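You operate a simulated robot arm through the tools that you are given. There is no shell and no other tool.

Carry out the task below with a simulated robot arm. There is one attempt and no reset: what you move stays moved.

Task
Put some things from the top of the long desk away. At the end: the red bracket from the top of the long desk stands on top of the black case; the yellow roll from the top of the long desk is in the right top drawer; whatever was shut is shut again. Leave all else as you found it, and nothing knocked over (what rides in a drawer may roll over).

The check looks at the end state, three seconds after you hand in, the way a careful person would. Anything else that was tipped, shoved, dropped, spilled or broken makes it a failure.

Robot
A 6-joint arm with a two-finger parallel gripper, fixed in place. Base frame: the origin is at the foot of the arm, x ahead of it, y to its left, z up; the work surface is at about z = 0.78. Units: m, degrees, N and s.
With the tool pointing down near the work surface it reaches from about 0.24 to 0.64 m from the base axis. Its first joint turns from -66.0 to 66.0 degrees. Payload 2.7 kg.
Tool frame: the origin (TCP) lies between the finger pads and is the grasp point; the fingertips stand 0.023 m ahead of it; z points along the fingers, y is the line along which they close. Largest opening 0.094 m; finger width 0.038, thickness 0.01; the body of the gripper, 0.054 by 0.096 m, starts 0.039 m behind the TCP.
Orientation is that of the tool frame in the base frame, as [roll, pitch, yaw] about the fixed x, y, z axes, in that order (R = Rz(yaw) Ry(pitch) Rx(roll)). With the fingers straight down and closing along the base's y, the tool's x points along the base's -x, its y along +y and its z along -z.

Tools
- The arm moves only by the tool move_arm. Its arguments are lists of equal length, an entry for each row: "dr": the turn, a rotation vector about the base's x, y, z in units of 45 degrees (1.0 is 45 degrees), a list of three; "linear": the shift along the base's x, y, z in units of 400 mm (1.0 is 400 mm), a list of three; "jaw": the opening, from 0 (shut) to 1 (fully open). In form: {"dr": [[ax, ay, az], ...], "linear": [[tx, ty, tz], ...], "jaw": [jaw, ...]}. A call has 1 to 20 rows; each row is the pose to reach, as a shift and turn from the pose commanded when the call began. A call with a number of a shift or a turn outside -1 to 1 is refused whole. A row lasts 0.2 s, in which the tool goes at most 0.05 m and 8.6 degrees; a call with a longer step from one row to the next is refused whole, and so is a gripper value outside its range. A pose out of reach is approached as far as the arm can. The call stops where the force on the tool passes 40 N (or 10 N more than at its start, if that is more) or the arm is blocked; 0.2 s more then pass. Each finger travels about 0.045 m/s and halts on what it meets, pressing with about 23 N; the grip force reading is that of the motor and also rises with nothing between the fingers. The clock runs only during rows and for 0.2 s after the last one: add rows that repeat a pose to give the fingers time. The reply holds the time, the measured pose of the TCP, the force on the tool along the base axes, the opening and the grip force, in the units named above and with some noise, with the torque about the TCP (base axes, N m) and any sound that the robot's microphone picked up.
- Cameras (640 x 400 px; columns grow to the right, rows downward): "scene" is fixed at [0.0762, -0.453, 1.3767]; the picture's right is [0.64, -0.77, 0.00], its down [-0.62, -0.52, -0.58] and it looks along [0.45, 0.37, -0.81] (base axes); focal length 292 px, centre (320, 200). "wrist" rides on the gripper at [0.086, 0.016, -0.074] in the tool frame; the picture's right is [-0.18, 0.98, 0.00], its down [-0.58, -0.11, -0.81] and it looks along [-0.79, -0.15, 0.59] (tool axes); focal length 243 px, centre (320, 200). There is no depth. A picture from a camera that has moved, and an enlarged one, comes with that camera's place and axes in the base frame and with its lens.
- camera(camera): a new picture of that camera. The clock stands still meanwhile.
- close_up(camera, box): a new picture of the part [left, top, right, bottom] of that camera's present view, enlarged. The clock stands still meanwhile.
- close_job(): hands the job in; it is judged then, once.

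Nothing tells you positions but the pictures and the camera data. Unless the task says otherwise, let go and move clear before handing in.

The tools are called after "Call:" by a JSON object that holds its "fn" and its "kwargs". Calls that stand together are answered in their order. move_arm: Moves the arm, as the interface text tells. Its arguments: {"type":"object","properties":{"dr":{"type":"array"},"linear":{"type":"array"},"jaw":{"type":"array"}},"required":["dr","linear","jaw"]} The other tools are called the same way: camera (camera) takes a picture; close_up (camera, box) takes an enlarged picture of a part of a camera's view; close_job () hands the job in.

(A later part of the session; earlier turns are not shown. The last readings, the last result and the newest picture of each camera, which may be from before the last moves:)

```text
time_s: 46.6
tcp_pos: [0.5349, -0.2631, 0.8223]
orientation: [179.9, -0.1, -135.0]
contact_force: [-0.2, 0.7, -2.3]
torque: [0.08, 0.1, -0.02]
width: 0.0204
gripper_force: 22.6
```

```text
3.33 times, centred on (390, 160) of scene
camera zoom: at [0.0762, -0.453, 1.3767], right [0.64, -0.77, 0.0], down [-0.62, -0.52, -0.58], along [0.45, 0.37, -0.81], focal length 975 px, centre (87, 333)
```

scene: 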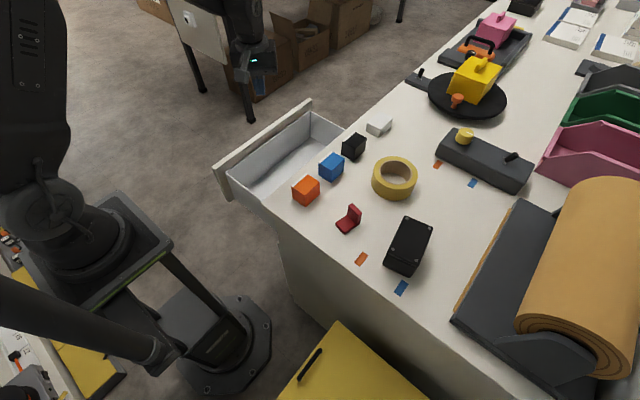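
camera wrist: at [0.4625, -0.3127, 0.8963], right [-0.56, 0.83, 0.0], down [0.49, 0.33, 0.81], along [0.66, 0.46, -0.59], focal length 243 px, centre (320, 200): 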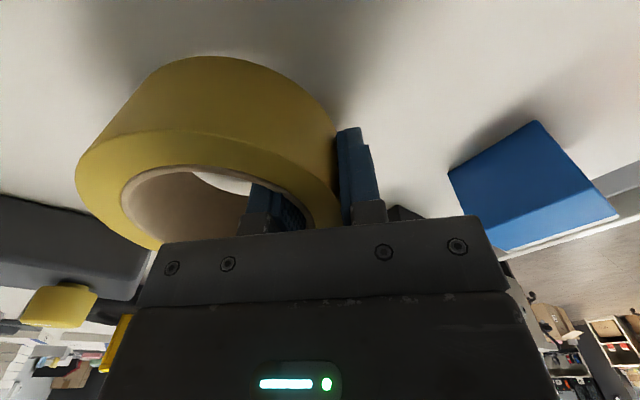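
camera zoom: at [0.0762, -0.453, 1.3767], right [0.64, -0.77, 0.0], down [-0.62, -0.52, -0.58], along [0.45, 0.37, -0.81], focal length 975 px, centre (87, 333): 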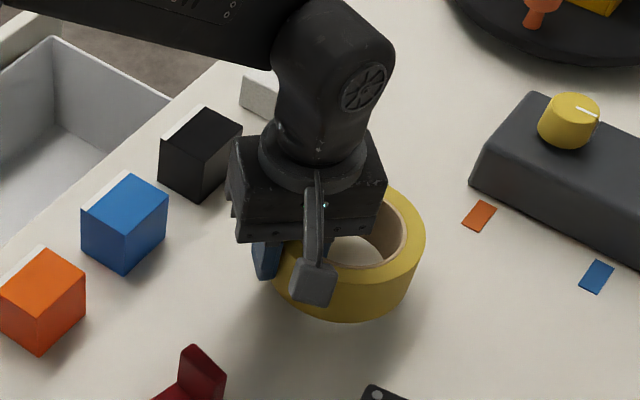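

The roll is now off the desk (about 2.3 N load). I'll continue lifting slowly.

Call:
{"fn": "move_arm", "kwargs": {"dr": [[0, 0, 0], [0, 0, 0], [0, 0, 0], [0, 0, 0], [0, 0, 0], [0, 0, 0]], "linear": [[0, 0, 0.01], [0, 0, 0.022], [0, 0, 0.036], [0, 0, 0.05], [0, 0, 0.062], [0, 0, 0.07]], "jaw": [0, 0, 0, 0, 0, 0]}}

Call:
{"fn": "close_up", "kwargs": {"camera": "scene", "box": [330, 100, 450, 220]}}

Call:
{"fn": "camera", "kwargs": {"camera": "wrist"}}

```text
time_s: 48.0
tcp_pos: [0.5353, -0.2639, 0.8517]
orientation: [-179.9, 0.0, -135.0]
contact_force: [0.0, -0.6, -2.3]
torque: [0.06, 0.09, -0.02]
width: 0.02
gripper_force: 23.9
```

```text
3.33 times, centred on (390, 160) of scene
camera zoom: at [0.0762, -0.453, 1.3767], right [0.64, -0.77, 0.0], down [-0.62, -0.52, -0.58], along [0.45, 0.37, -0.81], focal length 975 px, centre (87, 333)
```

zoom: 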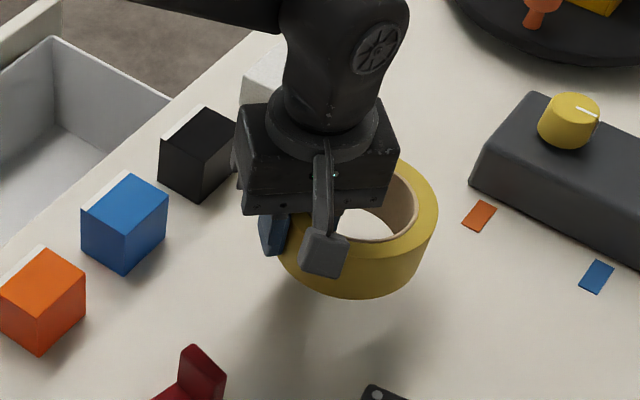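

```text
taken
camera wrist: at [0.4625, -0.3134, 0.9248], right [-0.56, 0.83, 0.0], down [0.49, 0.33, 0.81], along [0.67, 0.46, -0.59], focal length 243 px, centre (320, 200)
```

wrist: 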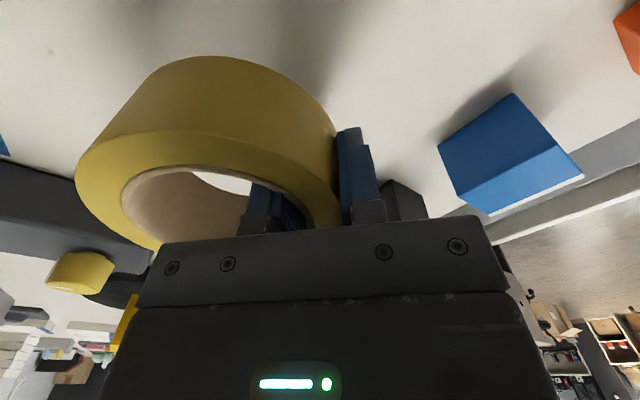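

Holding firmly. Continuing gently up and then across to the drawer.

Call:
{"fn": "move_arm", "kwargs": {"dr": [[0, 0, 0], [0, 0, 0], [0, 0, 0], [0, 0, 0], [0, 0, 0], [0, 0, 0], [0, 0, 0], [0, 0, 0]], "linear": [[0, 0, 0.01], [0, 0, 0.03], [0, 0, 0.055], [0, 0, 0.08], [0, 0, 0.105], [0, 0, 0.13], [0, 0, 0.15], [0, 0, 0.16]], "jaw": [0, 0, 0, 0, 0, 0, 0, 0]}}

Call:
{"fn": "move_arm", "kwargs": {"dr": [[0, 0, 0], [0, 0, 0], [0, 0, 0], [0, 0, 0], [0, 0, 0], [0, 0, 0], [0, 0, 0], [0, 0, 0], [0, 0, 0], [0, 0, 0], [0, 0, 0], [0, 0, 0], [0, 0, 0], [0, 0, 0], [0, 0, 0], [0, 0, 0], [0, 0, 0], [0, 0, 0], [0, 0, 0], [0, 0, 0]], "linear": [[-0.002, 0.01, 0], [-0.006, 0.03, 0], [-0.014, 0.065, 0], [-0.023, 0.11, 0], [-0.033, 0.16, 0], [-0.044, 0.21, 0], [-0.054, 0.26, 0], [-0.065, 0.31, 0], [-0.075, 0.36, 0], [-0.086, 0.41, 0], [-0.096, 0.46, 0], [-0.106, 0.51, 0], [-0.117, 0.56, 0], [-0.127, 0.61, 0], [-0.138, 0.66, 0], [-0.148, 0.71, 0], [-0.157, 0.755, 0], [-0.164, 0.79, 0], [-0.168, 0.808, 0], [-0.168, 0.815, 0]], "jaw": [0, 0, 0, 0, 0, 0, 0, 0, 0, 0, 0, 0, 0, 0, 0, 0, 0, 0, 0, 0]}}

Call:
{"fn": "camera", "kwargs": {"camera": "scene"}}

Call:
{"fn": "camera", "kwargs": {"camera": "wrist"}}

```text
time_s: 49.8
tcp_pos: [0.5359, -0.2639, 0.9139]
orientation: [-180.0, 0.0, -135.0]
contact_force: [-0.1, -0.5, -2.4]
torque: [0.07, 0.05, 0.03]
width: 0.0204
gripper_force: 23.0
```

```text
time_s: 54.0
tcp_pos: [0.4683, 0.0616, 0.9166]
orientation: [179.9, 0.0, -134.9]
contact_force: [-0.1, -0.3, -1.2]
torque: [0.07, 0.06, 0.01]
width: 0.0204
gripper_force: 22.4
```

```text
taken
```

scene: 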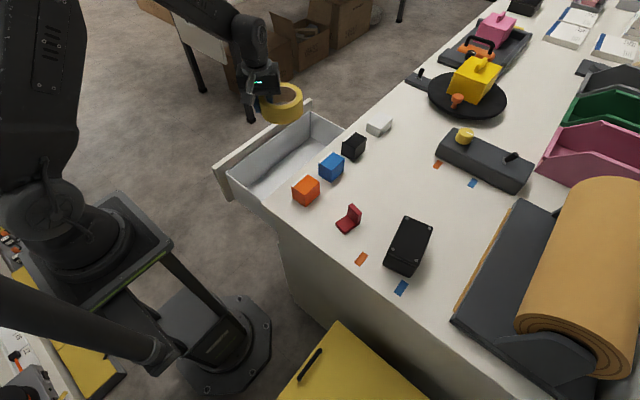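

```text
taken
camera wrist: at [0.3956, 0.0122, 0.9901], right [-0.56, 0.83, 0.0], down [0.49, 0.33, 0.81], along [0.67, 0.46, -0.59], focal length 243 px, centre (320, 200)
```

wrist: 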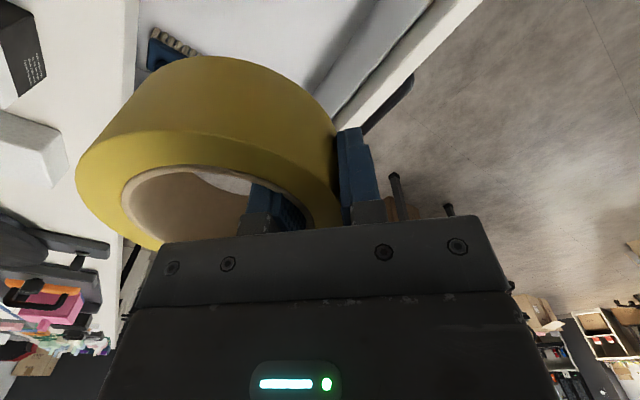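

The roll is above the drawer, away from the brush. I'll lower it slowly into the drawer.

Call:
{"fn": "move_arm", "kwargs": {"dr": [[0, 0, 0], [0, 0, 0], [0, 0, 0], [0, 0, 0], [0, 0, 0], [0, 0, 0], [0, 0, 0], [0, 0, 0], [0, 0, 0], [0, 0, 0], [0, 0, 0], [0, 0, 0], [0, 0, 0], [0, 0, 0], [0, 0, 0], [0, 0, 0], [0, 0, 0], [0, 0, 0]], "linear": [[0, -0.015, -0.01], [0, -0.029, -0.03], [0, -0.029, -0.065], [0, -0.029, -0.105], [0, -0.029, -0.145], [0, -0.029, -0.185], [0, -0.029, -0.225], [0, -0.029, -0.265], [0, -0.029, -0.305], [0, -0.029, -0.345], [0, -0.029, -0.385], [0, -0.029, -0.425], [0, -0.029, -0.465], [0, -0.029, -0.5], [0, -0.029, -0.53], [0, -0.029, -0.555], [0, -0.029, -0.57], [0, -0.029, -0.58]], "jaw": [0, 0, 0, 0, 0, 0, 0, 0, 0, 0, 0, 0, 0, 0, 0, 0, 0, 0]}}

Call:
{"fn": "camera", "kwargs": {"camera": "wrist"}}

Call:
{"fn": "camera", "kwargs": {"camera": "scene"}}

```text
time_s: 57.8
tcp_pos: [0.4668, 0.0514, 0.6824]
orientation: [179.9, 0.1, -134.9]
contact_force: [0.1, -0.4, -2.2]
torque: [0.07, 0.08, 0.01]
width: 0.0202
gripper_force: 22.9
```

```text
taken
camera wrist: at [0.3939, 0.0013, 0.7558], right [-0.56, 0.83, 0.0], down [0.49, 0.33, 0.81], along [0.67, 0.46, -0.59], focal length 243 px, centre (320, 200)
```

wrist: 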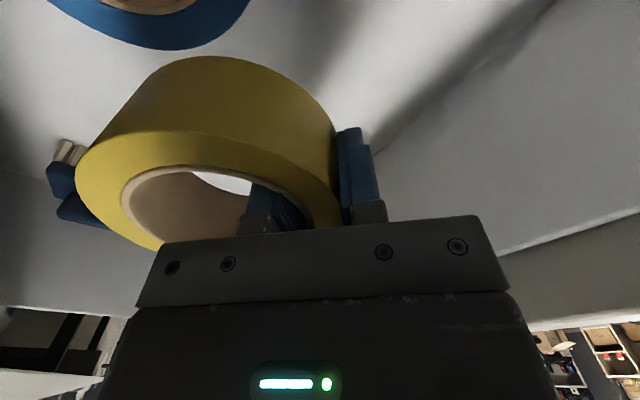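

```text
taken
```

scene: 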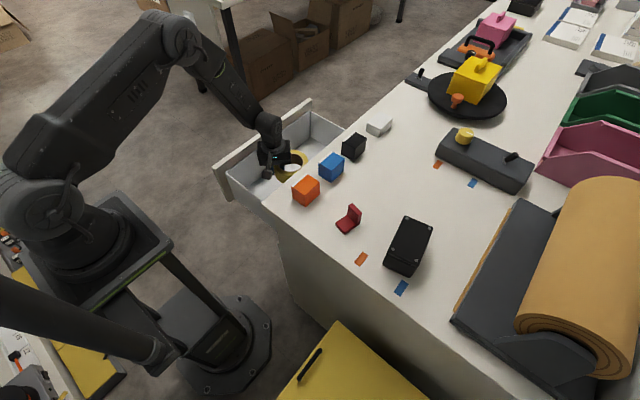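

There is also a blue roll deeper in the drawer. I'll check its clearance before lowering further.

Call:
{"fn": "close_up", "kwargs": {"camera": "wrist", "box": [0, 0, 400, 240]}}

Call:
{"fn": "close_up", "kwargs": {"camera": "scene", "box": [200, 90, 360, 220]}}

```text
1.60 times, centred on (200, 120) of wrist
camera zoom: at [0.3939, 0.0013, 0.7558], right [-0.56, 0.83, 0.0], down [0.49, 0.33, 0.81], along [0.67, 0.46, -0.59], focal length 388 px, centre (512, 328)
```

zoom: 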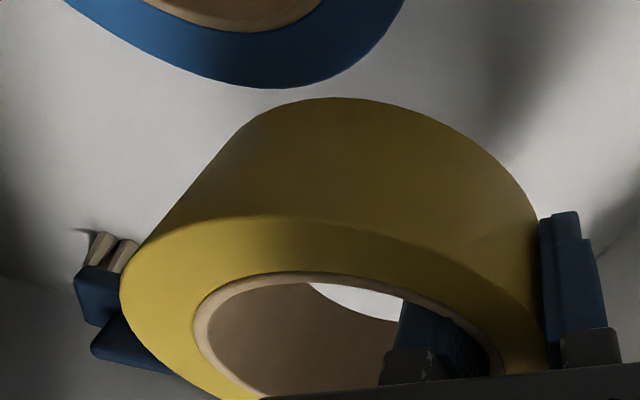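

```text
3.08 times, centred on (280, 155) of scene
camera zoom: at [0.0762, -0.453, 1.3767], right [0.64, -0.77, 0.0], down [-0.62, -0.52, -0.58], along [0.45, 0.37, -0.81], focal length 900 px, centre (443, 338)
```

zoom: 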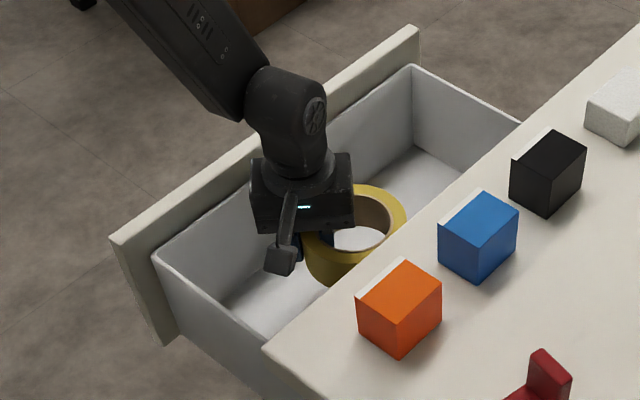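

The blue roll sits at smaller x, close below the yellow roll. I'll shift 4 cm in +x for clearance from both the blue roll and the brush, then keep lowering carefully.

Call:
{"fn": "move_arm", "kwargs": {"dr": [[0, 0, 0], [0, 0, 0], [0, 0, 0], [0, 0, 0], [0, 0, 0], [0, 0, 0]], "linear": [[0.01, 0.002, 0], [0.03, 0.008, 0], [0.06, 0.014, 0], [0.085, 0.02, 0], [0.1, 0.02, 0], [0.1, 0.02, 0]], "jaw": [0, 0, 0, 0, 0, 0]}}

Call:
{"fn": "move_arm", "kwargs": {"dr": [[0, 0, 0], [0, 0, 0], [0, 0, 0], [0, 0, 0]], "linear": [[0, 0, -0.01], [0, 0, -0.025], [0, 0, -0.04], [0, 0, -0.05]], "jaw": [0, 0, 0, 0]}}

Call:
{"fn": "camera", "kwargs": {"camera": "wrist"}}

Call:
{"fn": "close_up", "kwargs": {"camera": "scene", "box": [200, 90, 360, 220]}}

```text
time_s: 59.2
tcp_pos: [0.5072, 0.0602, 0.6816]
orientation: [180.0, 0.0, -135.0]
contact_force: [0.1, -0.2, -2.8]
torque: [0.04, 0.07, -0.01]
width: 0.0203
gripper_force: 23.0
```

```text
time_s: 60.2
tcp_pos: [0.508, 0.0593, 0.6612]
orientation: [-180.0, 0.0, -135.1]
contact_force: [0.3, -0.1, -2.0]
torque: [0.07, 0.05, -0.01]
width: 0.0202
gripper_force: 22.6
```

```text
taken
camera wrist: at [0.4349, 0.0097, 0.7355], right [-0.56, 0.83, 0.0], down [0.49, 0.33, 0.81], along [0.67, 0.46, -0.59], focal length 243 px, centre (320, 200)
```

wrist: 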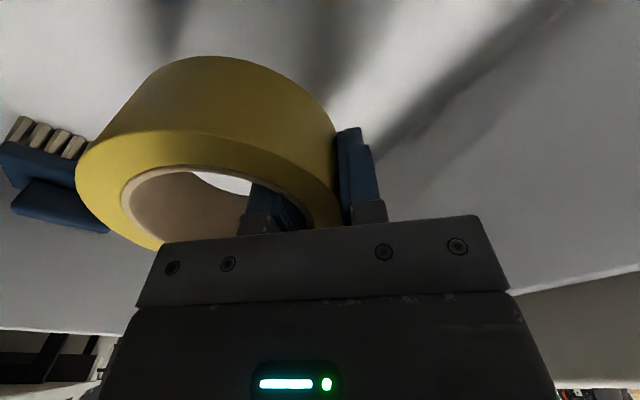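

```text
3.08 times, centred on (280, 155) of scene
camera zoom: at [0.0762, -0.453, 1.3767], right [0.64, -0.77, 0.0], down [-0.62, -0.52, -0.58], along [0.45, 0.37, -0.81], focal length 900 px, centre (443, 338)
```

zoom: 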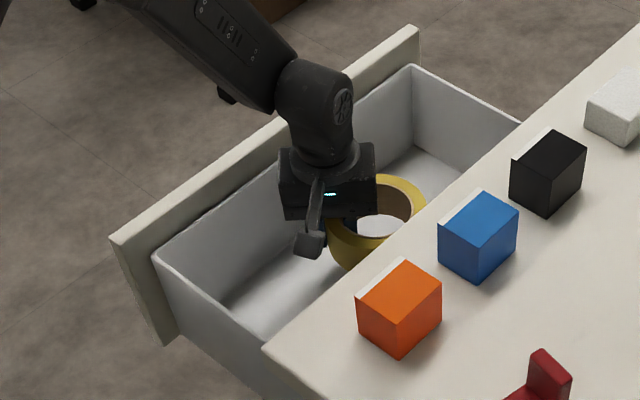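

Clear of everything so far. Continuing down in small steps until I feel the drawer floor.

Call:
{"fn": "move_arm", "kwargs": {"dr": [[0, 0, 0], [0, 0, 0], [0, 0, 0], [0, 0, 0]], "linear": [[0, 0, -0.01], [0, 0, -0.02], [0, 0, -0.03], [0, 0, -0.035]], "jaw": [0, 0, 0, 0]}}

Call:
{"fn": "close_up", "kwargs": {"camera": "scene", "box": [240, 110, 340, 200]}}

```text
time_s: 61.2
tcp_pos: [0.5091, 0.0571, 0.6478]
orientation: [-179.9, 0.1, -135.0]
contact_force: [0.5, 0.9, -2.8]
torque: [0.05, 0.06, -0.01]
width: 0.0203
gripper_force: 22.9
```

```text
4.44 times, centred on (290, 155) of scene
camera zoom: at [0.0762, -0.453, 1.3767], right [0.64, -0.77, 0.0], down [-0.62, -0.52, -0.58], along [0.45, 0.37, -0.81], focal length 1300 px, centre (453, 400)
```

zoom: 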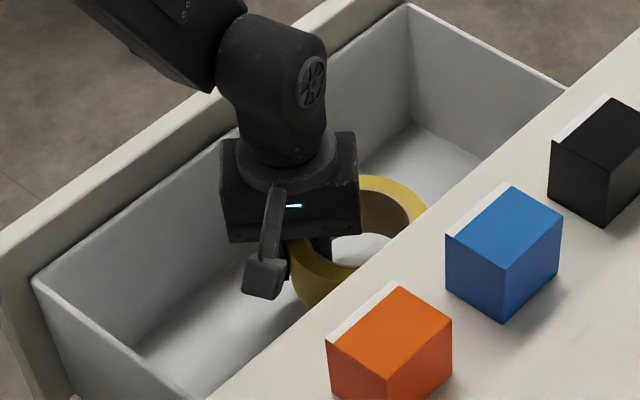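

Call:
{"fn": "move_arm", "kwargs": {"dr": [[0, 0, 0], [0, 0, 0], [0, 0, 0], [0, 0, 0]], "linear": [[0, 0, -0.008], [0, 0, -0.016], [0, 0, -0.022], [0, 0, -0.022]], "jaw": [0, 0, 0, 0]}}

Call:
{"fn": "close_up", "kwargs": {"camera": "wrist", "box": [0, 0, 500, 250]}}

```text
time_s: 62.2
tcp_pos: [0.5087, 0.0598, 0.6413]
orientation: [180.0, 0.1, -135.1]
contact_force: [-0.1, -0.6, -1.9]
torque: [0.03, 0.08, 0.01]
width: 0.0203
gripper_force: 23.0
```

```text
1.28 times, centred on (250, 125) of wrist
camera zoom: at [0.4351, 0.0102, 0.7138], right [-0.56, 0.83, 0.0], down [0.49, 0.33, 0.81], along [0.67, 0.46, -0.59], focal length 311 px, centre (410, 296)
```

zoom: 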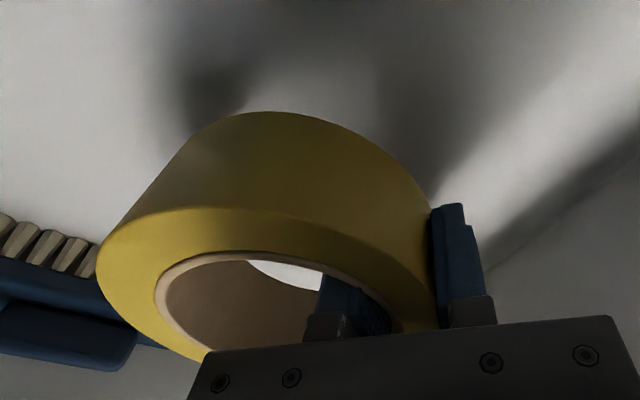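

Call:
{"fn": "move_arm", "kwargs": {"dr": [[0, 0, 0], [0, 0, 0], [0, 0, 0], [0, 0, 0]], "linear": [[0, 0, -0.008], [0, 0, -0.016], [0, 0, -0.022], [0, 0, -0.022]], "jaw": [0, 0, 0, 0]}}

Call:
{"fn": "close_up", "kwargs": {"camera": "wrist", "box": [0, 0, 500, 250]}}

```text
time_s: 63.2
tcp_pos: [0.5082, 0.0586, 0.6306]
orientation: [180.0, -0.1, -135.0]
contact_force: [-0.8, -0.4, -2.4]
torque: [0.05, 0.1, -0.02]
width: 0.0205
gripper_force: 23.0
```

```text
1.28 times, centred on (250, 125) of wrist
camera zoom: at [0.4346, 0.0094, 0.705], right [-0.56, 0.83, 0.0], down [0.49, 0.33, 0.81], along [0.67, 0.46, -0.59], focal length 311 px, centre (410, 296)
```

zoom: 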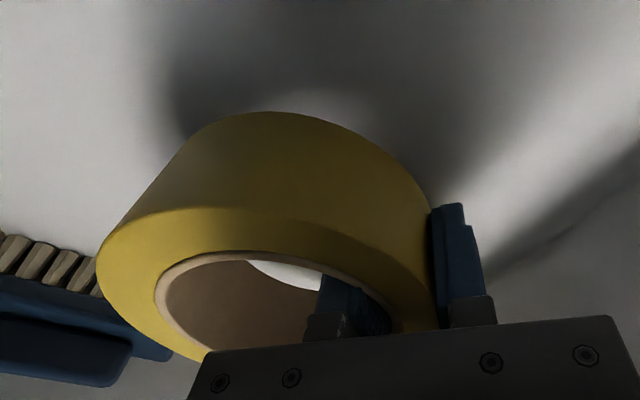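

Call:
{"fn": "move_arm", "kwargs": {"dr": [[0, 0, 0], [0, 0, 0], [0, 0, 0], [0, 0, 0]], "linear": [[0, 0, -0.008], [0, 0, -0.016], [0, 0, -0.022], [0, 0, -0.022]], "jaw": [0, 0, 0, 0]}}

Call:
{"fn": "close_up", "kwargs": {"camera": "wrist", "box": [0, 0, 500, 250]}}

```text
time_s: 64.2
tcp_pos: [0.5077, 0.0584, 0.6237]
orientation: [-179.9, -0.1, -135.1]
contact_force: [-0.1, 0.6, -2.3]
torque: [0.07, 0.07, 0.0]
width: 0.0203
gripper_force: 23.1
```

```text
1.28 times, centred on (250, 125) of wrist
camera zoom: at [0.4344, 0.0087, 0.6962], right [-0.56, 0.83, 0.0], down [0.49, 0.33, 0.81], along [0.67, 0.46, -0.59], focal length 311 px, centre (410, 296)
```

zoom: 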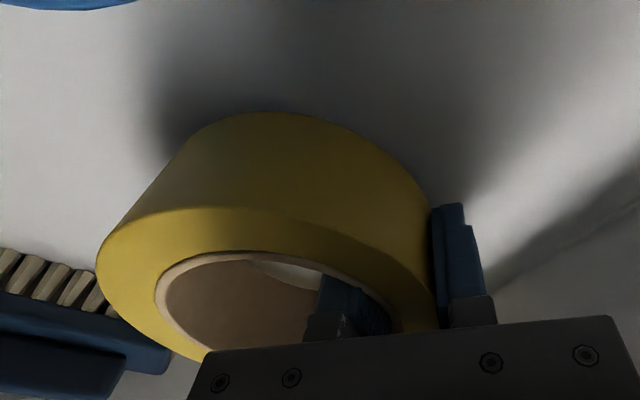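

Call:
{"fn": "move_arm", "kwargs": {"dr": [[0, 0, 0], [0, 0, 0], [0, 0, 0], [0, 0, 0]], "linear": [[0, 0, -0.008], [0, 0, -0.016], [0, 0, -0.022], [0, 0, -0.022]], "jaw": [0, 0, 0, 0]}}

Call:
{"fn": "close_up", "kwargs": {"camera": "wrist", "box": [0, 0, 500, 250]}}

Call:
{"fn": "close_up", "kwargs": {"camera": "scene", "box": [240, 110, 340, 200]}}

```text
time_s: 65.2
tcp_pos: [0.5096, 0.0588, 0.6142]
orientation: [180.0, 0.2, -135.1]
contact_force: [-6.4, 0.6, 17.2]
torque: [-0.01, 0.14, -0.02]
width: 0.0203
gripper_force: 22.9
```

```text
1.28 times, centred on (250, 125) of wrist
camera zoom: at [0.4361, 0.0088, 0.6883], right [-0.56, 0.83, 0.0], down [0.49, 0.33, 0.81], along [0.67, 0.46, -0.59], focal length 311 px, centre (410, 296)
```

zoom: 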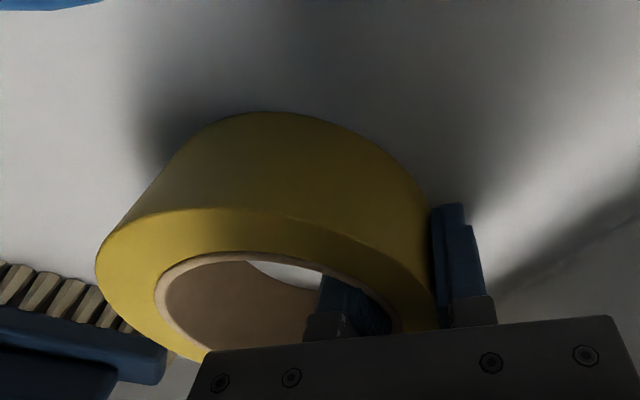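

```text
4.44 times, centred on (290, 155) of scene
camera zoom: at [0.0758, -0.4531, 1.3767], right [0.64, -0.77, 0.0], down [-0.62, -0.52, -0.58], along [0.45, 0.37, -0.81], focal length 1300 px, centre (453, 400)
```

zoom: 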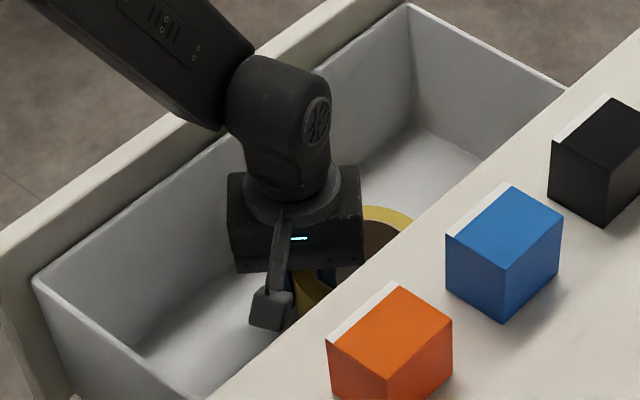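

The roll has met the drawer floor (+17 N up). I'll release and lift straight out.

Call:
{"fn": "move_arm", "kwargs": {"dr": [[0, 0, 0], [0, 0, 0], [0, 0, 0], [0, 0, 0], [0, 0, 0], [0, 0, 0]], "linear": [[0, 0, 0.008], [0, 0, 0.008], [0, 0, 0.008], [0, 0, 0.008], [0, 0, 0.008], [0, 0, 0.008]], "jaw": [0, 0.2, 0.4, 0.55, 0.55, 0.55]}}

Call:
{"fn": "move_arm", "kwargs": {"dr": [[0, 0, 0], [0, 0, 0], [0, 0, 0], [0, 0, 0], [0, 0, 0], [0, 0, 0], [0, 0, 0], [0, 0, 0]], "linear": [[0, 0, 0.03], [0, 0, 0.06], [0, 0, 0.1], [0, 0, 0.14], [0, 0, 0.2], [0, 0, 0.28], [0, 0, 0.36], [0, 0, 0.4]], "jaw": [0.55, 0.55, 0.55, 0.55, 0.55, 0.55, 0.55, 0.55]}}

Call:
{"fn": "camera", "kwargs": {"camera": "wrist"}}

Call:
{"fn": "close_up", "kwargs": {"camera": "scene", "box": [200, 90, 360, 220]}}

```text
time_s: 66.6
tcp_pos: [0.5077, 0.0586, 0.6161]
orientation: [-180.0, 0.0, -135.0]
contact_force: [0.6, -0.7, 0.2]
torque: [0.0, 0.02, 0.01]
width: 0.0517
gripper_force: 0.0
```

```text
time_s: 68.4
tcp_pos: [0.507, 0.0589, 0.7795]
orientation: [180.0, 0.0, -135.1]
contact_force: [0.0, 0.2, 0.5]
torque: [-0.01, 0.02, 0.03]
width: 0.0518
gripper_force: 0.1
```

```text
taken
camera wrist: at [0.4338, 0.0091, 0.8531], right [-0.56, 0.83, 0.0], down [0.49, 0.33, 0.81], along [0.67, 0.46, -0.59], focal length 243 px, centre (320, 200)
```

wrist: 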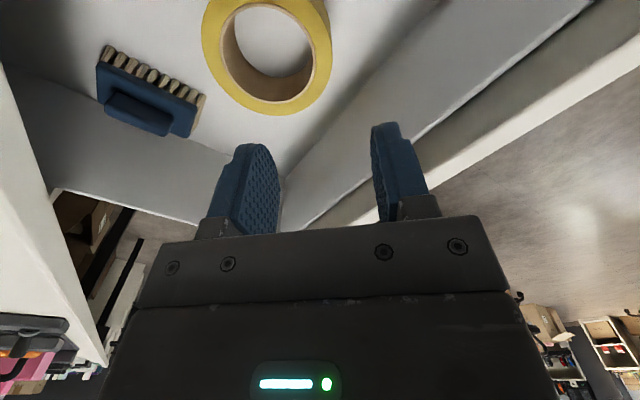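

```text
3.08 times, centred on (280, 155) of scene
camera zoom: at [0.0762, -0.453, 1.3767], right [0.64, -0.77, 0.0], down [-0.62, -0.52, -0.58], along [0.45, 0.37, -0.81], focal length 900 px, centre (443, 338)
```

zoom: 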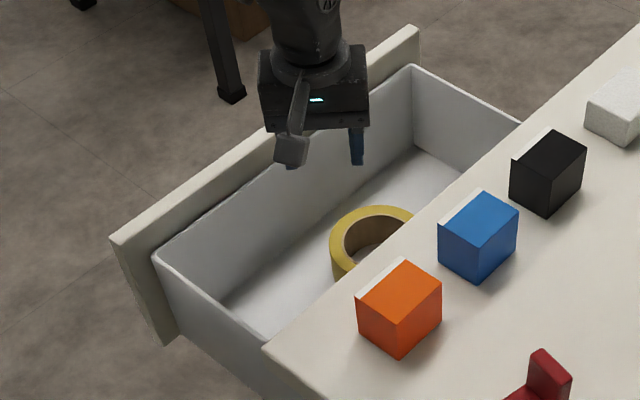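

The roll lies flat in the drawer, clear of the brush and blue roll. Next I'll shut the drawer by pushing on the handle bar with closed fingers, turned so the narrow side and camera clear the desk overhang.

Call:
{"fn": "move_arm", "kwargs": {"dr": [[0, 0, -0.1], [0, 0, -0.25], [0, 0, -0.4], [0, 0, -0.55], [0, 0, -0.7], [0, 0, -0.85], [0, 0, -1]], "linear": [[0, 0, 0.08], [0, 0, 0.16], [0, 0, 0.24], [0, 0, 0.32], [0, 0, 0.4], [0, 0, 0.425], [0, 0, 0.425]], "jaw": [0.55, 0.4, 0.2, 0, 0, 0, 0]}}

Call:
{"fn": "move_arm", "kwargs": {"dr": [[0, 0, -0.15], [0, 0, -0.3], [0, 0, -0.45], [0, 0, -0.6], [0, 0, -0.75], [0, 0, -0.9], [0, 0, -1]], "linear": [[0.01, 0.08, 0], [0.02, 0.16, 0], [0.03, 0.24, 0], [0.04, 0.32, 0], [0.05, 0.4, 0], [0.06, 0.48, 0], [0.06, 0.5, 0]], "jaw": [0, 0, 0, 0, 0, 0, 0]}}

Call:
{"fn": "move_arm", "kwargs": {"dr": [[0, 0, -0.15], [0, 0, -0.3], [0, 0, -0.45], [0, 0, -0.6], [0, 0, -0.75], [0, 0, -0.9], [0, 0, -1], [0, 0, -1]], "linear": [[0, 0, -0.04], [0, 0, -0.08], [0, 0, -0.12], [0, 0, -0.16], [0, 0, -0.2], [0, 0, -0.24], [0, 0, -0.28], [0, 0, -0.28]], "jaw": [0, 0, 0, 0, 0, 0, 0, 0]}}

Call:
{"fn": "camera", "kwargs": {"camera": "wrist"}}

Call:
{"fn": "camera", "kwargs": {"camera": "scene"}}

```text
time_s: 70.0
tcp_pos: [0.5069, 0.0599, 0.9462]
orientation: [180.0, 0.0, 179.9]
contact_force: [-0.3, -0.3, -1.3]
torque: [0.04, -0.02, -0.01]
width: 0.0002
gripper_force: 22.9
```

```text
time_s: 71.6
tcp_pos: [0.5313, 0.2592, 0.9491]
orientation: [-179.9, 0.0, 134.8]
contact_force: [0.1, -0.3, -0.4]
torque: [0.02, 0.0, -0.02]
width: 0.0002
gripper_force: 23.3
```

```text
time_s: 73.4
tcp_pos: [0.53, 0.2559, 0.8336]
orientation: [179.9, 0.0, 89.9]
contact_force: [0.3, 0.2, 0.6]
torque: [0.02, 0.02, 0.0]
width: 0.0003
gripper_force: 22.7
```

```text
taken
camera wrist: at [0.547, 0.3434, 0.9077], right [0.98, -0.19, 0.0], down [-0.11, -0.58, 0.81], along [-0.15, -0.79, -0.59], focal length 243 px, centre (320, 200)
```

wrist: 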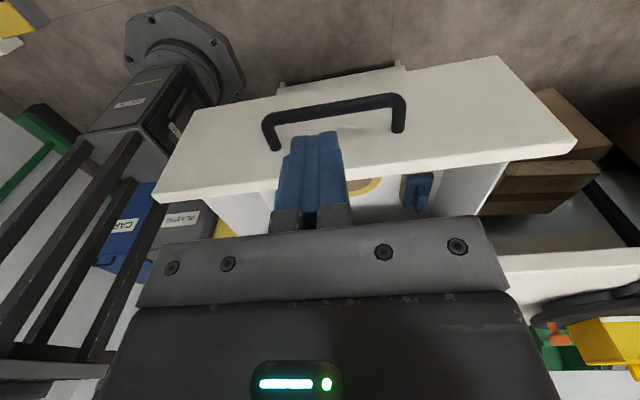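

```text
taken
```

scene: 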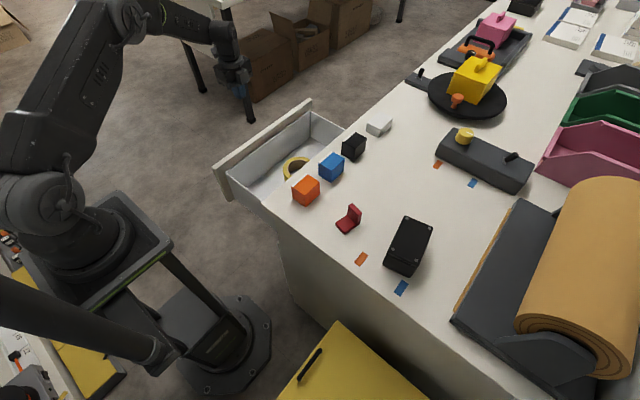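

The bar is straight ahead at y ≈ 0.20. Lowering beside it, then pushing slowly.

Call:
{"fn": "move_arm", "kwargs": {"dr": [[0, 0, 0], [0, 0, 0], [0, 0, 0], [0, 0, 0], [0, 0, 0], [0, 0, 0]], "linear": [[0, 0.005, -0.08], [0, 0.005, -0.16], [0, 0.005, -0.24], [0, 0.005, -0.32], [0, 0.005, -0.359], [0, 0.005, -0.359]], "jaw": [0, 0, 0, 0, 0, 0]}}

Call:
{"fn": "camera", "kwargs": {"camera": "wrist"}}

```text
time_s: 74.8
tcp_pos: [0.5297, 0.2585, 0.6916]
orientation: [180.0, 0.0, 90.0]
contact_force: [0.3, 0.4, -0.3]
torque: [0.03, 0.01, -0.01]
width: 0.0
gripper_force: 23.1
```

```text
taken
camera wrist: at [0.5464, 0.3464, 0.7649], right [0.98, -0.18, 0.0], down [-0.11, -0.58, 0.81], along [-0.15, -0.79, -0.59], focal length 243 px, centre (320, 200)
```

wrist: 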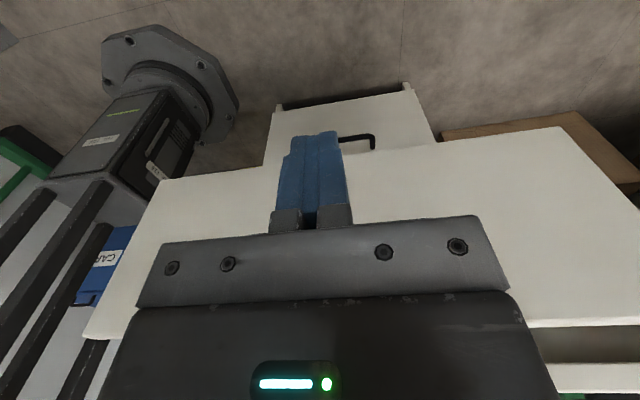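

Call:
{"fn": "move_arm", "kwargs": {"dr": [[0, 0, 0], [0, 0, 0], [0, 0, 0], [0, 0, 0], [0, 0, 0], [0, 0, 0], [0, 0, 0], [0, 0, 0], [0, 0, 0], [0, 0, 0], [0, 0, 0], [0, 0, 0], [0, 0, 0], [0, 0, 0], [0, 0, 0], [0, 0, 0], [0, 0, 0], [0, 0, 0]], "linear": [[0, -0.02, 0], [0, -0.04, 0], [0, -0.06, 0], [0, -0.08, 0], [0, -0.1, 0], [0, -0.125, 0], [0, -0.15, 0], [0, -0.18, 0], [0, -0.21, 0], [0, -0.24, 0], [0, -0.27, 0], [0, -0.3, 0], [0, -0.33, 0], [0, -0.36, 0], [0, -0.39, 0], [0, -0.42, 0], [0, -0.44, 0], [0, -0.45, 0]], "jaw": [0, 0, 0, 0, 0, 0, 0, 0, 0, 0, 0, 0, 0, 0, 0, 0, 0, 0]}}

Call:
{"fn": "camera", "kwargs": {"camera": "scene"}}

Call:
{"fn": "camera", "kwargs": {"camera": "wrist"}}

```text
time_s: 78.6
tcp_pos: [0.5333, 0.0809, 0.6921]
orientation: [179.9, -0.1, 90.0]
contact_force: [-0.7, 2.0, 1.3]
torque: [-0.07, 0.06, -0.03]
width: 0.0001
gripper_force: 23.1
```

```text
taken
```

scene: 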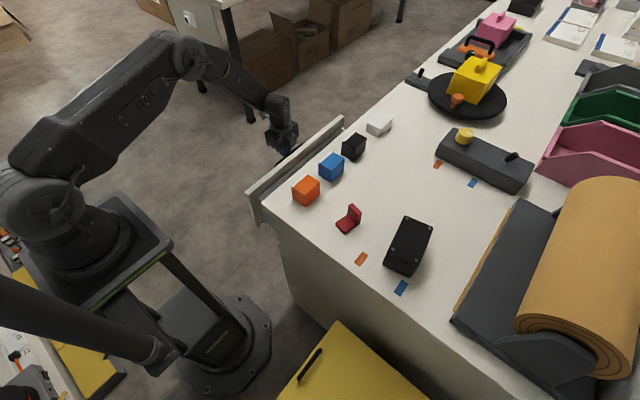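

```text
taken
camera wrist: at [0.5479, 0.1676, 0.7659], right [0.98, -0.18, 0.0], down [-0.11, -0.58, 0.81], along [-0.15, -0.79, -0.59], focal length 243 px, centre (320, 200)
```

wrist: 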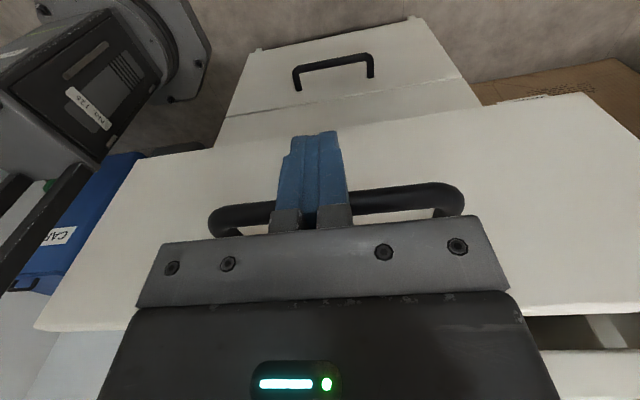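

The drawer is closing smoothly. Continuing.

Call:
{"fn": "move_arm", "kwargs": {"dr": [[0, 0, 0], [0, 0, 0], [0, 0, 0], [0, 0, 0], [0, 0, 0], [0, 0, 0], [0, 0, 0], [0, 0, 0], [0, 0, 0], [0, 0, 0]], "linear": [[0, -0.02, 0], [0, -0.045, 0], [0, -0.07, 0], [0, -0.095, 0], [0, -0.12, 0], [0, -0.145, 0], [0, -0.17, 0], [0, -0.19, 0], [0, -0.21, 0], [0, -0.22, 0]], "jaw": [0, 0, 0, 0, 0, 0, 0, 0, 0, 0]}}

Call:
{"fn": "camera", "kwargs": {"camera": "scene"}}

Call:
{"fn": "camera", "kwargs": {"camera": "wrist"}}

```text
time_s: 80.8
tcp_pos: [0.5315, -0.0097, 0.6908]
orientation: [180.0, 0.0, 90.0]
contact_force: [0.9, -0.3, 0.4]
torque: [-0.01, -0.01, -0.01]
width: 0.0001
gripper_force: 23.3
```

```text
taken
```

scene: 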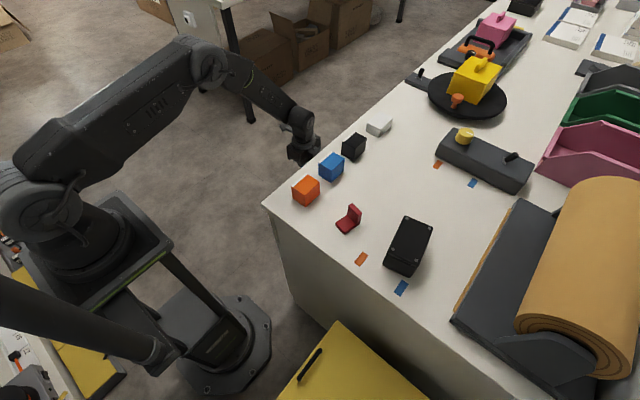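

```text
taken
camera wrist: at [0.5481, 0.0776, 0.7641], right [0.98, -0.18, 0.0], down [-0.11, -0.58, 0.81], along [-0.15, -0.79, -0.59], focal length 243 px, centre (320, 200)
```

wrist: 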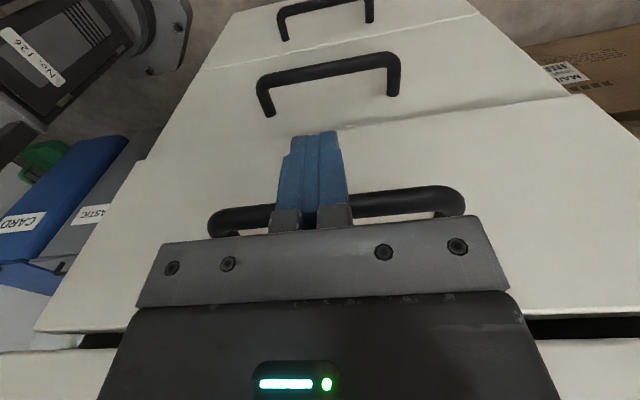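

Call:
{"fn": "move_arm", "kwargs": {"dr": [[0, 0, 0], [0, 0, 0], [0, 0, 0], [0, 0, 0], [0, 0, 0], [0, 0, 0]], "linear": [[0, -0.008, 0], [0, -0.016, 0], [0, -0.024, 0], [0, -0.03, 0], [0, -0.036, 0], [0, -0.036, 0]], "jaw": [0, 0, 0, 0, 0, 0]}}

Call:
{"fn": "camera", "kwargs": {"camera": "wrist"}}

```text
time_s: 82.2
tcp_pos: [0.5316, -0.0171, 0.693]
orientation: [-180.0, -0.1, 90.2]
contact_force: [-2.5, 40.1, -2.9]
torque: [0.12, 0.01, -0.35]
width: 0.0002
gripper_force: 22.8
```

```text
taken
camera wrist: at [0.548, 0.0703, 0.7654], right [0.98, -0.18, 0.0], down [-0.11, -0.58, 0.8], along [-0.15, -0.79, -0.59], focal length 243 px, centre (320, 200)
```

wrist: 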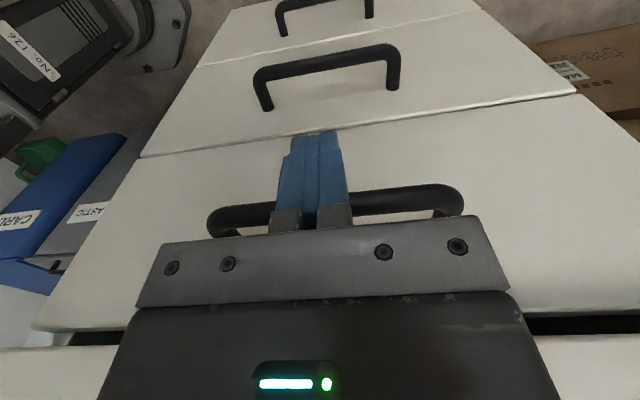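

The drawer is shut (firm stop at 40 N, front flush with its neighbours). I'll back off, rise, and go to the bracket.

Call:
{"fn": "move_arm", "kwargs": {"dr": [[0, 0, 0], [0, 0, 0], [0, 0, 0], [0, 0, 0.1], [0, 0, 0.25], [0, 0, 0.4], [0, 0, 0.55], [0, 0, 0.7], [0, 0, 0.85], [0, 0, 1], [0, 0, 1]], "linear": [[0, 0.06, 0], [0, 0.14, 0], [0, 0.18, 0.06], [0, 0.18, 0.16], [0, 0.18, 0.26], [0, 0.18, 0.36], [0, 0.18, 0.46], [0, 0.18, 0.56], [0, 0.18, 0.66], [0, 0.18, 0.75], [0, 0.18, 0.75]], "jaw": [0, 0, 0, 0, 0, 0, 0, 0, 0, 0, 0]}}

Call:
{"fn": "camera", "kwargs": {"camera": "scene"}}

Call:
{"fn": "camera", "kwargs": {"camera": "wrist"}}

```text
time_s: 84.6
tcp_pos: [0.5297, 0.0467, 0.9922]
orientation: [180.0, 0.0, 135.0]
contact_force: [-0.4, 0.5, 0.2]
torque: [0.01, -0.01, 0.03]
width: 0.0
gripper_force: 22.6
```

```text
taken
```

scene: 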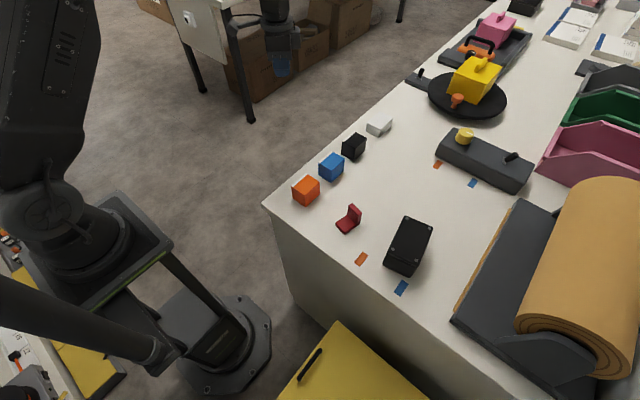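

```text
taken
camera wrist: at [0.4805, 0.1201, 1.0663], right [0.82, 0.57, 0.0], down [0.34, -0.49, 0.81], along [0.46, -0.66, -0.59], focal length 243 px, centre (320, 200)
```

wrist: 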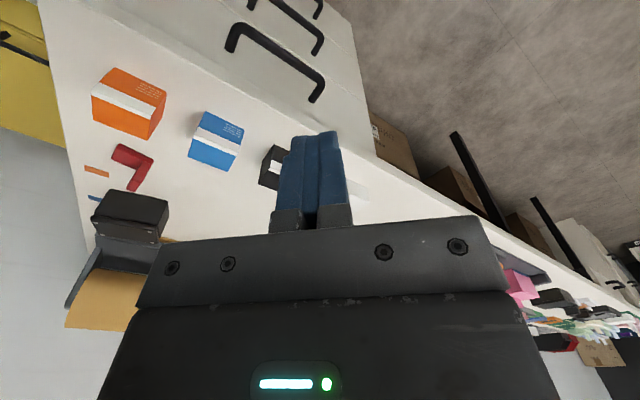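

The drawer is closed and the handle matches its neighbours. Moving above the bracket, aligned to grip it across its width.

Call:
{"fn": "move_arm", "kwargs": {"dr": [[0, 0, 0.08], [0, 0, 0.16], [0, 0, 0.24], [0, 0, 0.32], [0, 0, 0.4], [0, 0, 0.48], [0, 0, 0.56], [0, 0, 0.64], [0, 0, 0.7], [0, 0, 0.744], [0, 0, 0.744]], "linear": [[-0.04, -0.079, 0], [-0.08, -0.158, 0], [-0.12, -0.237, 0], [-0.16, -0.316, 0], [-0.2, -0.395, 0], [-0.24, -0.474, 0], [-0.28, -0.553, 0], [-0.32, -0.632, 0], [-0.36, -0.711, -0.02], [-0.4, -0.79, -0.05], [-0.4, -0.79, -0.05]], "jaw": [0, 0, 0, 0.2, 0.4, 0.6, 0.7, 0.7, 0.7, 0.7, 0.7]}}

Call:
{"fn": "camera", "kwargs": {"camera": "wrist"}}

Call:
{"fn": "close_up", "kwargs": {"camera": "scene", "box": [320, 180, 450, 290]}}

```text
time_s: 87.0
tcp_pos: [0.3707, -0.2674, 0.9705]
orientation: [180.0, -0.1, 168.5]
contact_force: [-0.5, 0.8, 0.1]
torque: [0.0, -0.01, -0.01]
width: 0.0657
gripper_force: 0.0
```

```text
taken
camera wrist: at [0.2892, -0.2343, 1.0443], right [0.38, 0.93, 0.0], down [0.55, -0.22, 0.81], along [0.75, -0.3, -0.59], focal length 243 px, centre (320, 200)
```

wrist: 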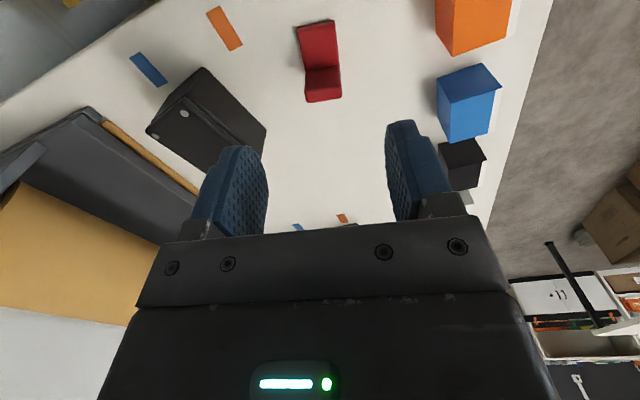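

```text
3.64 times, centred on (385, 235) of scene
camera zoom: at [0.0761, -0.453, 1.3767], right [0.64, -0.77, 0.0], down [-0.62, -0.52, -0.58], along [0.45, 0.37, -0.81], focal length 1063 px, centre (84, 73)
```

zoom: 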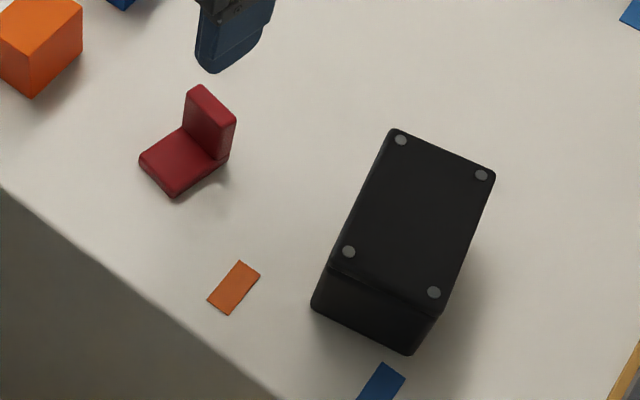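

The bracket is centred at (0.391, -0.274), about 0.047 × 0.032 m with the upright at the far end, top at about 0.825. I'll move over it and descend.

Call:
{"fn": "move_arm", "kwargs": {"dr": [[0, 0, 0], [0, 0, 0], [0, 0, 0], [0, 0, 0], [0, 0, 0], [0, 0, 0]], "linear": [[0.073, -0.023, -0.04], [0.073, -0.023, -0.12], [0.073, -0.023, -0.2], [0.073, -0.023, -0.26], [0.073, -0.023, -0.275], [0.073, -0.023, -0.275]], "jaw": [0.7, 0.7, 0.7, 0.7, 0.7, 0.7]}}

Call:
{"fn": "camera", "kwargs": {"camera": "wrist"}}

Call:
{"fn": "close_up", "kwargs": {"camera": "scene", "box": [320, 180, 450, 290]}}

```text
time_s: 88.4
tcp_pos: [0.4019, -0.272, 0.8601]
orientation: [180.0, 0.0, 168.5]
contact_force: [0.6, -0.7, 0.2]
torque: [-0.01, 0.03, 0.02]
width: 0.0661
gripper_force: 0.1
```

```text
taken
camera wrist: at [0.3199, -0.2394, 0.9331], right [0.38, 0.93, 0.0], down [0.55, -0.22, 0.81], along [0.75, -0.3, -0.59], focal length 243 px, centre (320, 200)
```

wrist: 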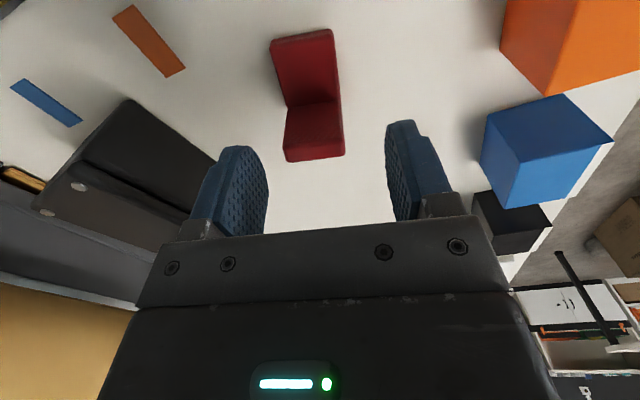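

```text
3.64 times, centred on (385, 235) of scene
camera zoom: at [0.0762, -0.453, 1.3767], right [0.64, -0.77, 0.0], down [-0.62, -0.52, -0.58], along [0.45, 0.37, -0.81], focal length 1063 px, centre (84, 73)
```

zoom: 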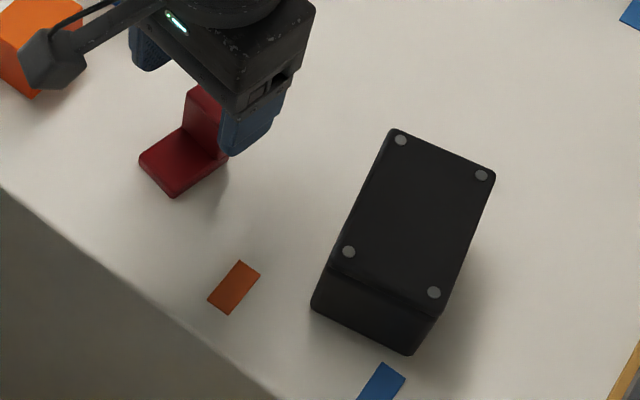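

Slight correction toward -y (about 5 mm) and 2.5° of yaw, then down and close gently.

Call:
{"fn": "move_arm", "kwargs": {"dr": [[0, 0, -0.055], [0, 0, -0.055], [0, 0, -0.055], [0, 0, -0.055], [0, 0, -0.055]], "linear": [[-0.003, -0.014, -0.02], [-0.003, -0.014, -0.05], [-0.003, -0.014, -0.085], [-0.003, -0.014, -0.118], [-0.003, -0.014, -0.118]], "jaw": [0.7, 0.7, 0.7, 0.7, 0.7]}}

Call:
{"fn": "camera", "kwargs": {"camera": "wrist"}}

```text
time_s: 89.6
tcp_pos: [0.4014, -0.281, 0.8132]
orientation: [180.0, 0.0, 166.0]
contact_force: [0.2, 0.0, -0.2]
torque: [0.01, -0.01, -0.06]
width: 0.0659
gripper_force: 0.0
```

```text
taken
camera wrist: at [0.3209, -0.2444, 0.8869], right [0.42, 0.91, 0.0], down [0.54, -0.25, 0.81], along [0.73, -0.34, -0.59], focal length 243 px, centre (320, 200)
```

wrist: 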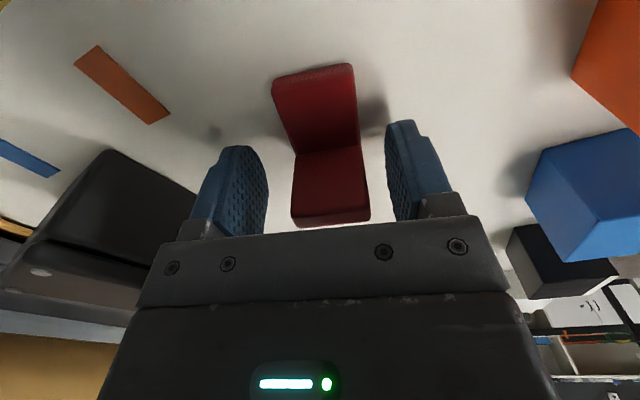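

The bracket is centred between the fingers. Closing.

Call:
{"fn": "move_arm", "kwargs": {"dr": [[0, 0, 0], [0, 0, 0], [0, 0, 0], [0, 0, 0], [0, 0, 0], [0, 0, 0], [0, 0, 0], [0, 0, 0]], "linear": [[0, 0, 0], [0, 0, 0], [0, 0, 0], [0, 0, 0], [0, 0, 0], [0, 0, 0], [0, 0, 0], [0, 0, 0]], "jaw": [0.55, 0.45, 0.38, 0.3, 0.2, 0.1, 0.1, 0.1]}}

Call:
{"fn": "move_arm", "kwargs": {"dr": [[0, 0, 0], [0, 0, 0], [0, 0, 0], [0, 0, 0], [0, 0, 0]], "linear": [[0, 0, 0.01], [0, 0, 0.025], [0, 0, 0.045], [0, 0, 0.06], [0, 0, 0.07]], "jaw": [0.1, 0.1, 0.1, 0.1, 0.1]}}

Call:
{"fn": "camera", "kwargs": {"camera": "wrist"}}

Call:
{"fn": "close_up", "kwargs": {"camera": "scene", "box": [320, 180, 450, 290]}}

```text
time_s: 91.4
tcp_pos: [0.4011, -0.2813, 0.8137]
orientation: [179.9, 0.0, 166.0]
contact_force: [-0.1, -0.5, -0.6]
torque: [0.0, -0.01, 0.03]
width: 0.0354
gripper_force: 23.0
```

```text
time_s: 92.6
tcp_pos: [0.3994, -0.2824, 0.8421]
orientation: [-180.0, -0.1, 166.1]
contact_force: [1.0, -0.4, 0.4]
torque: [0.01, 0.05, 0.0]
width: 0.0354
gripper_force: 22.9
```

```text
taken
camera wrist: at [0.319, -0.2444, 0.9153], right [0.42, 0.91, 0.0], down [0.54, -0.25, 0.81], along [0.73, -0.34, -0.59], focal length 243 px, centre (320, 200)
```

wrist: 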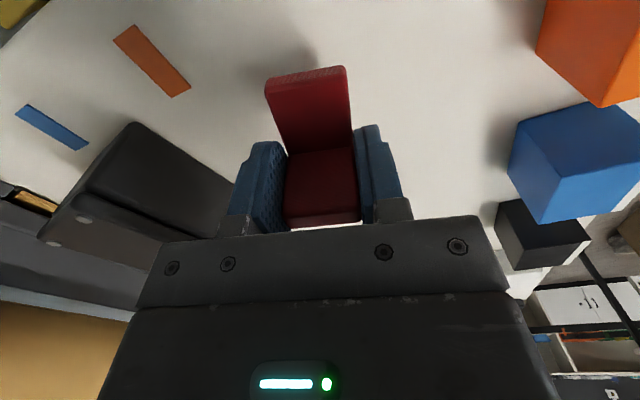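

```text
3.64 times, centred on (385, 235) of scene
camera zoom: at [0.0762, -0.453, 1.3767], right [0.64, -0.77, 0.0], down [-0.62, -0.52, -0.58], along [0.45, 0.37, -0.81], focal length 1063 px, centre (84, 73)
```

zoom: 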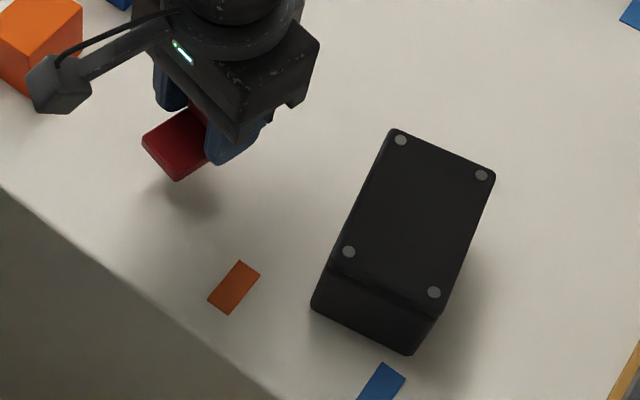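

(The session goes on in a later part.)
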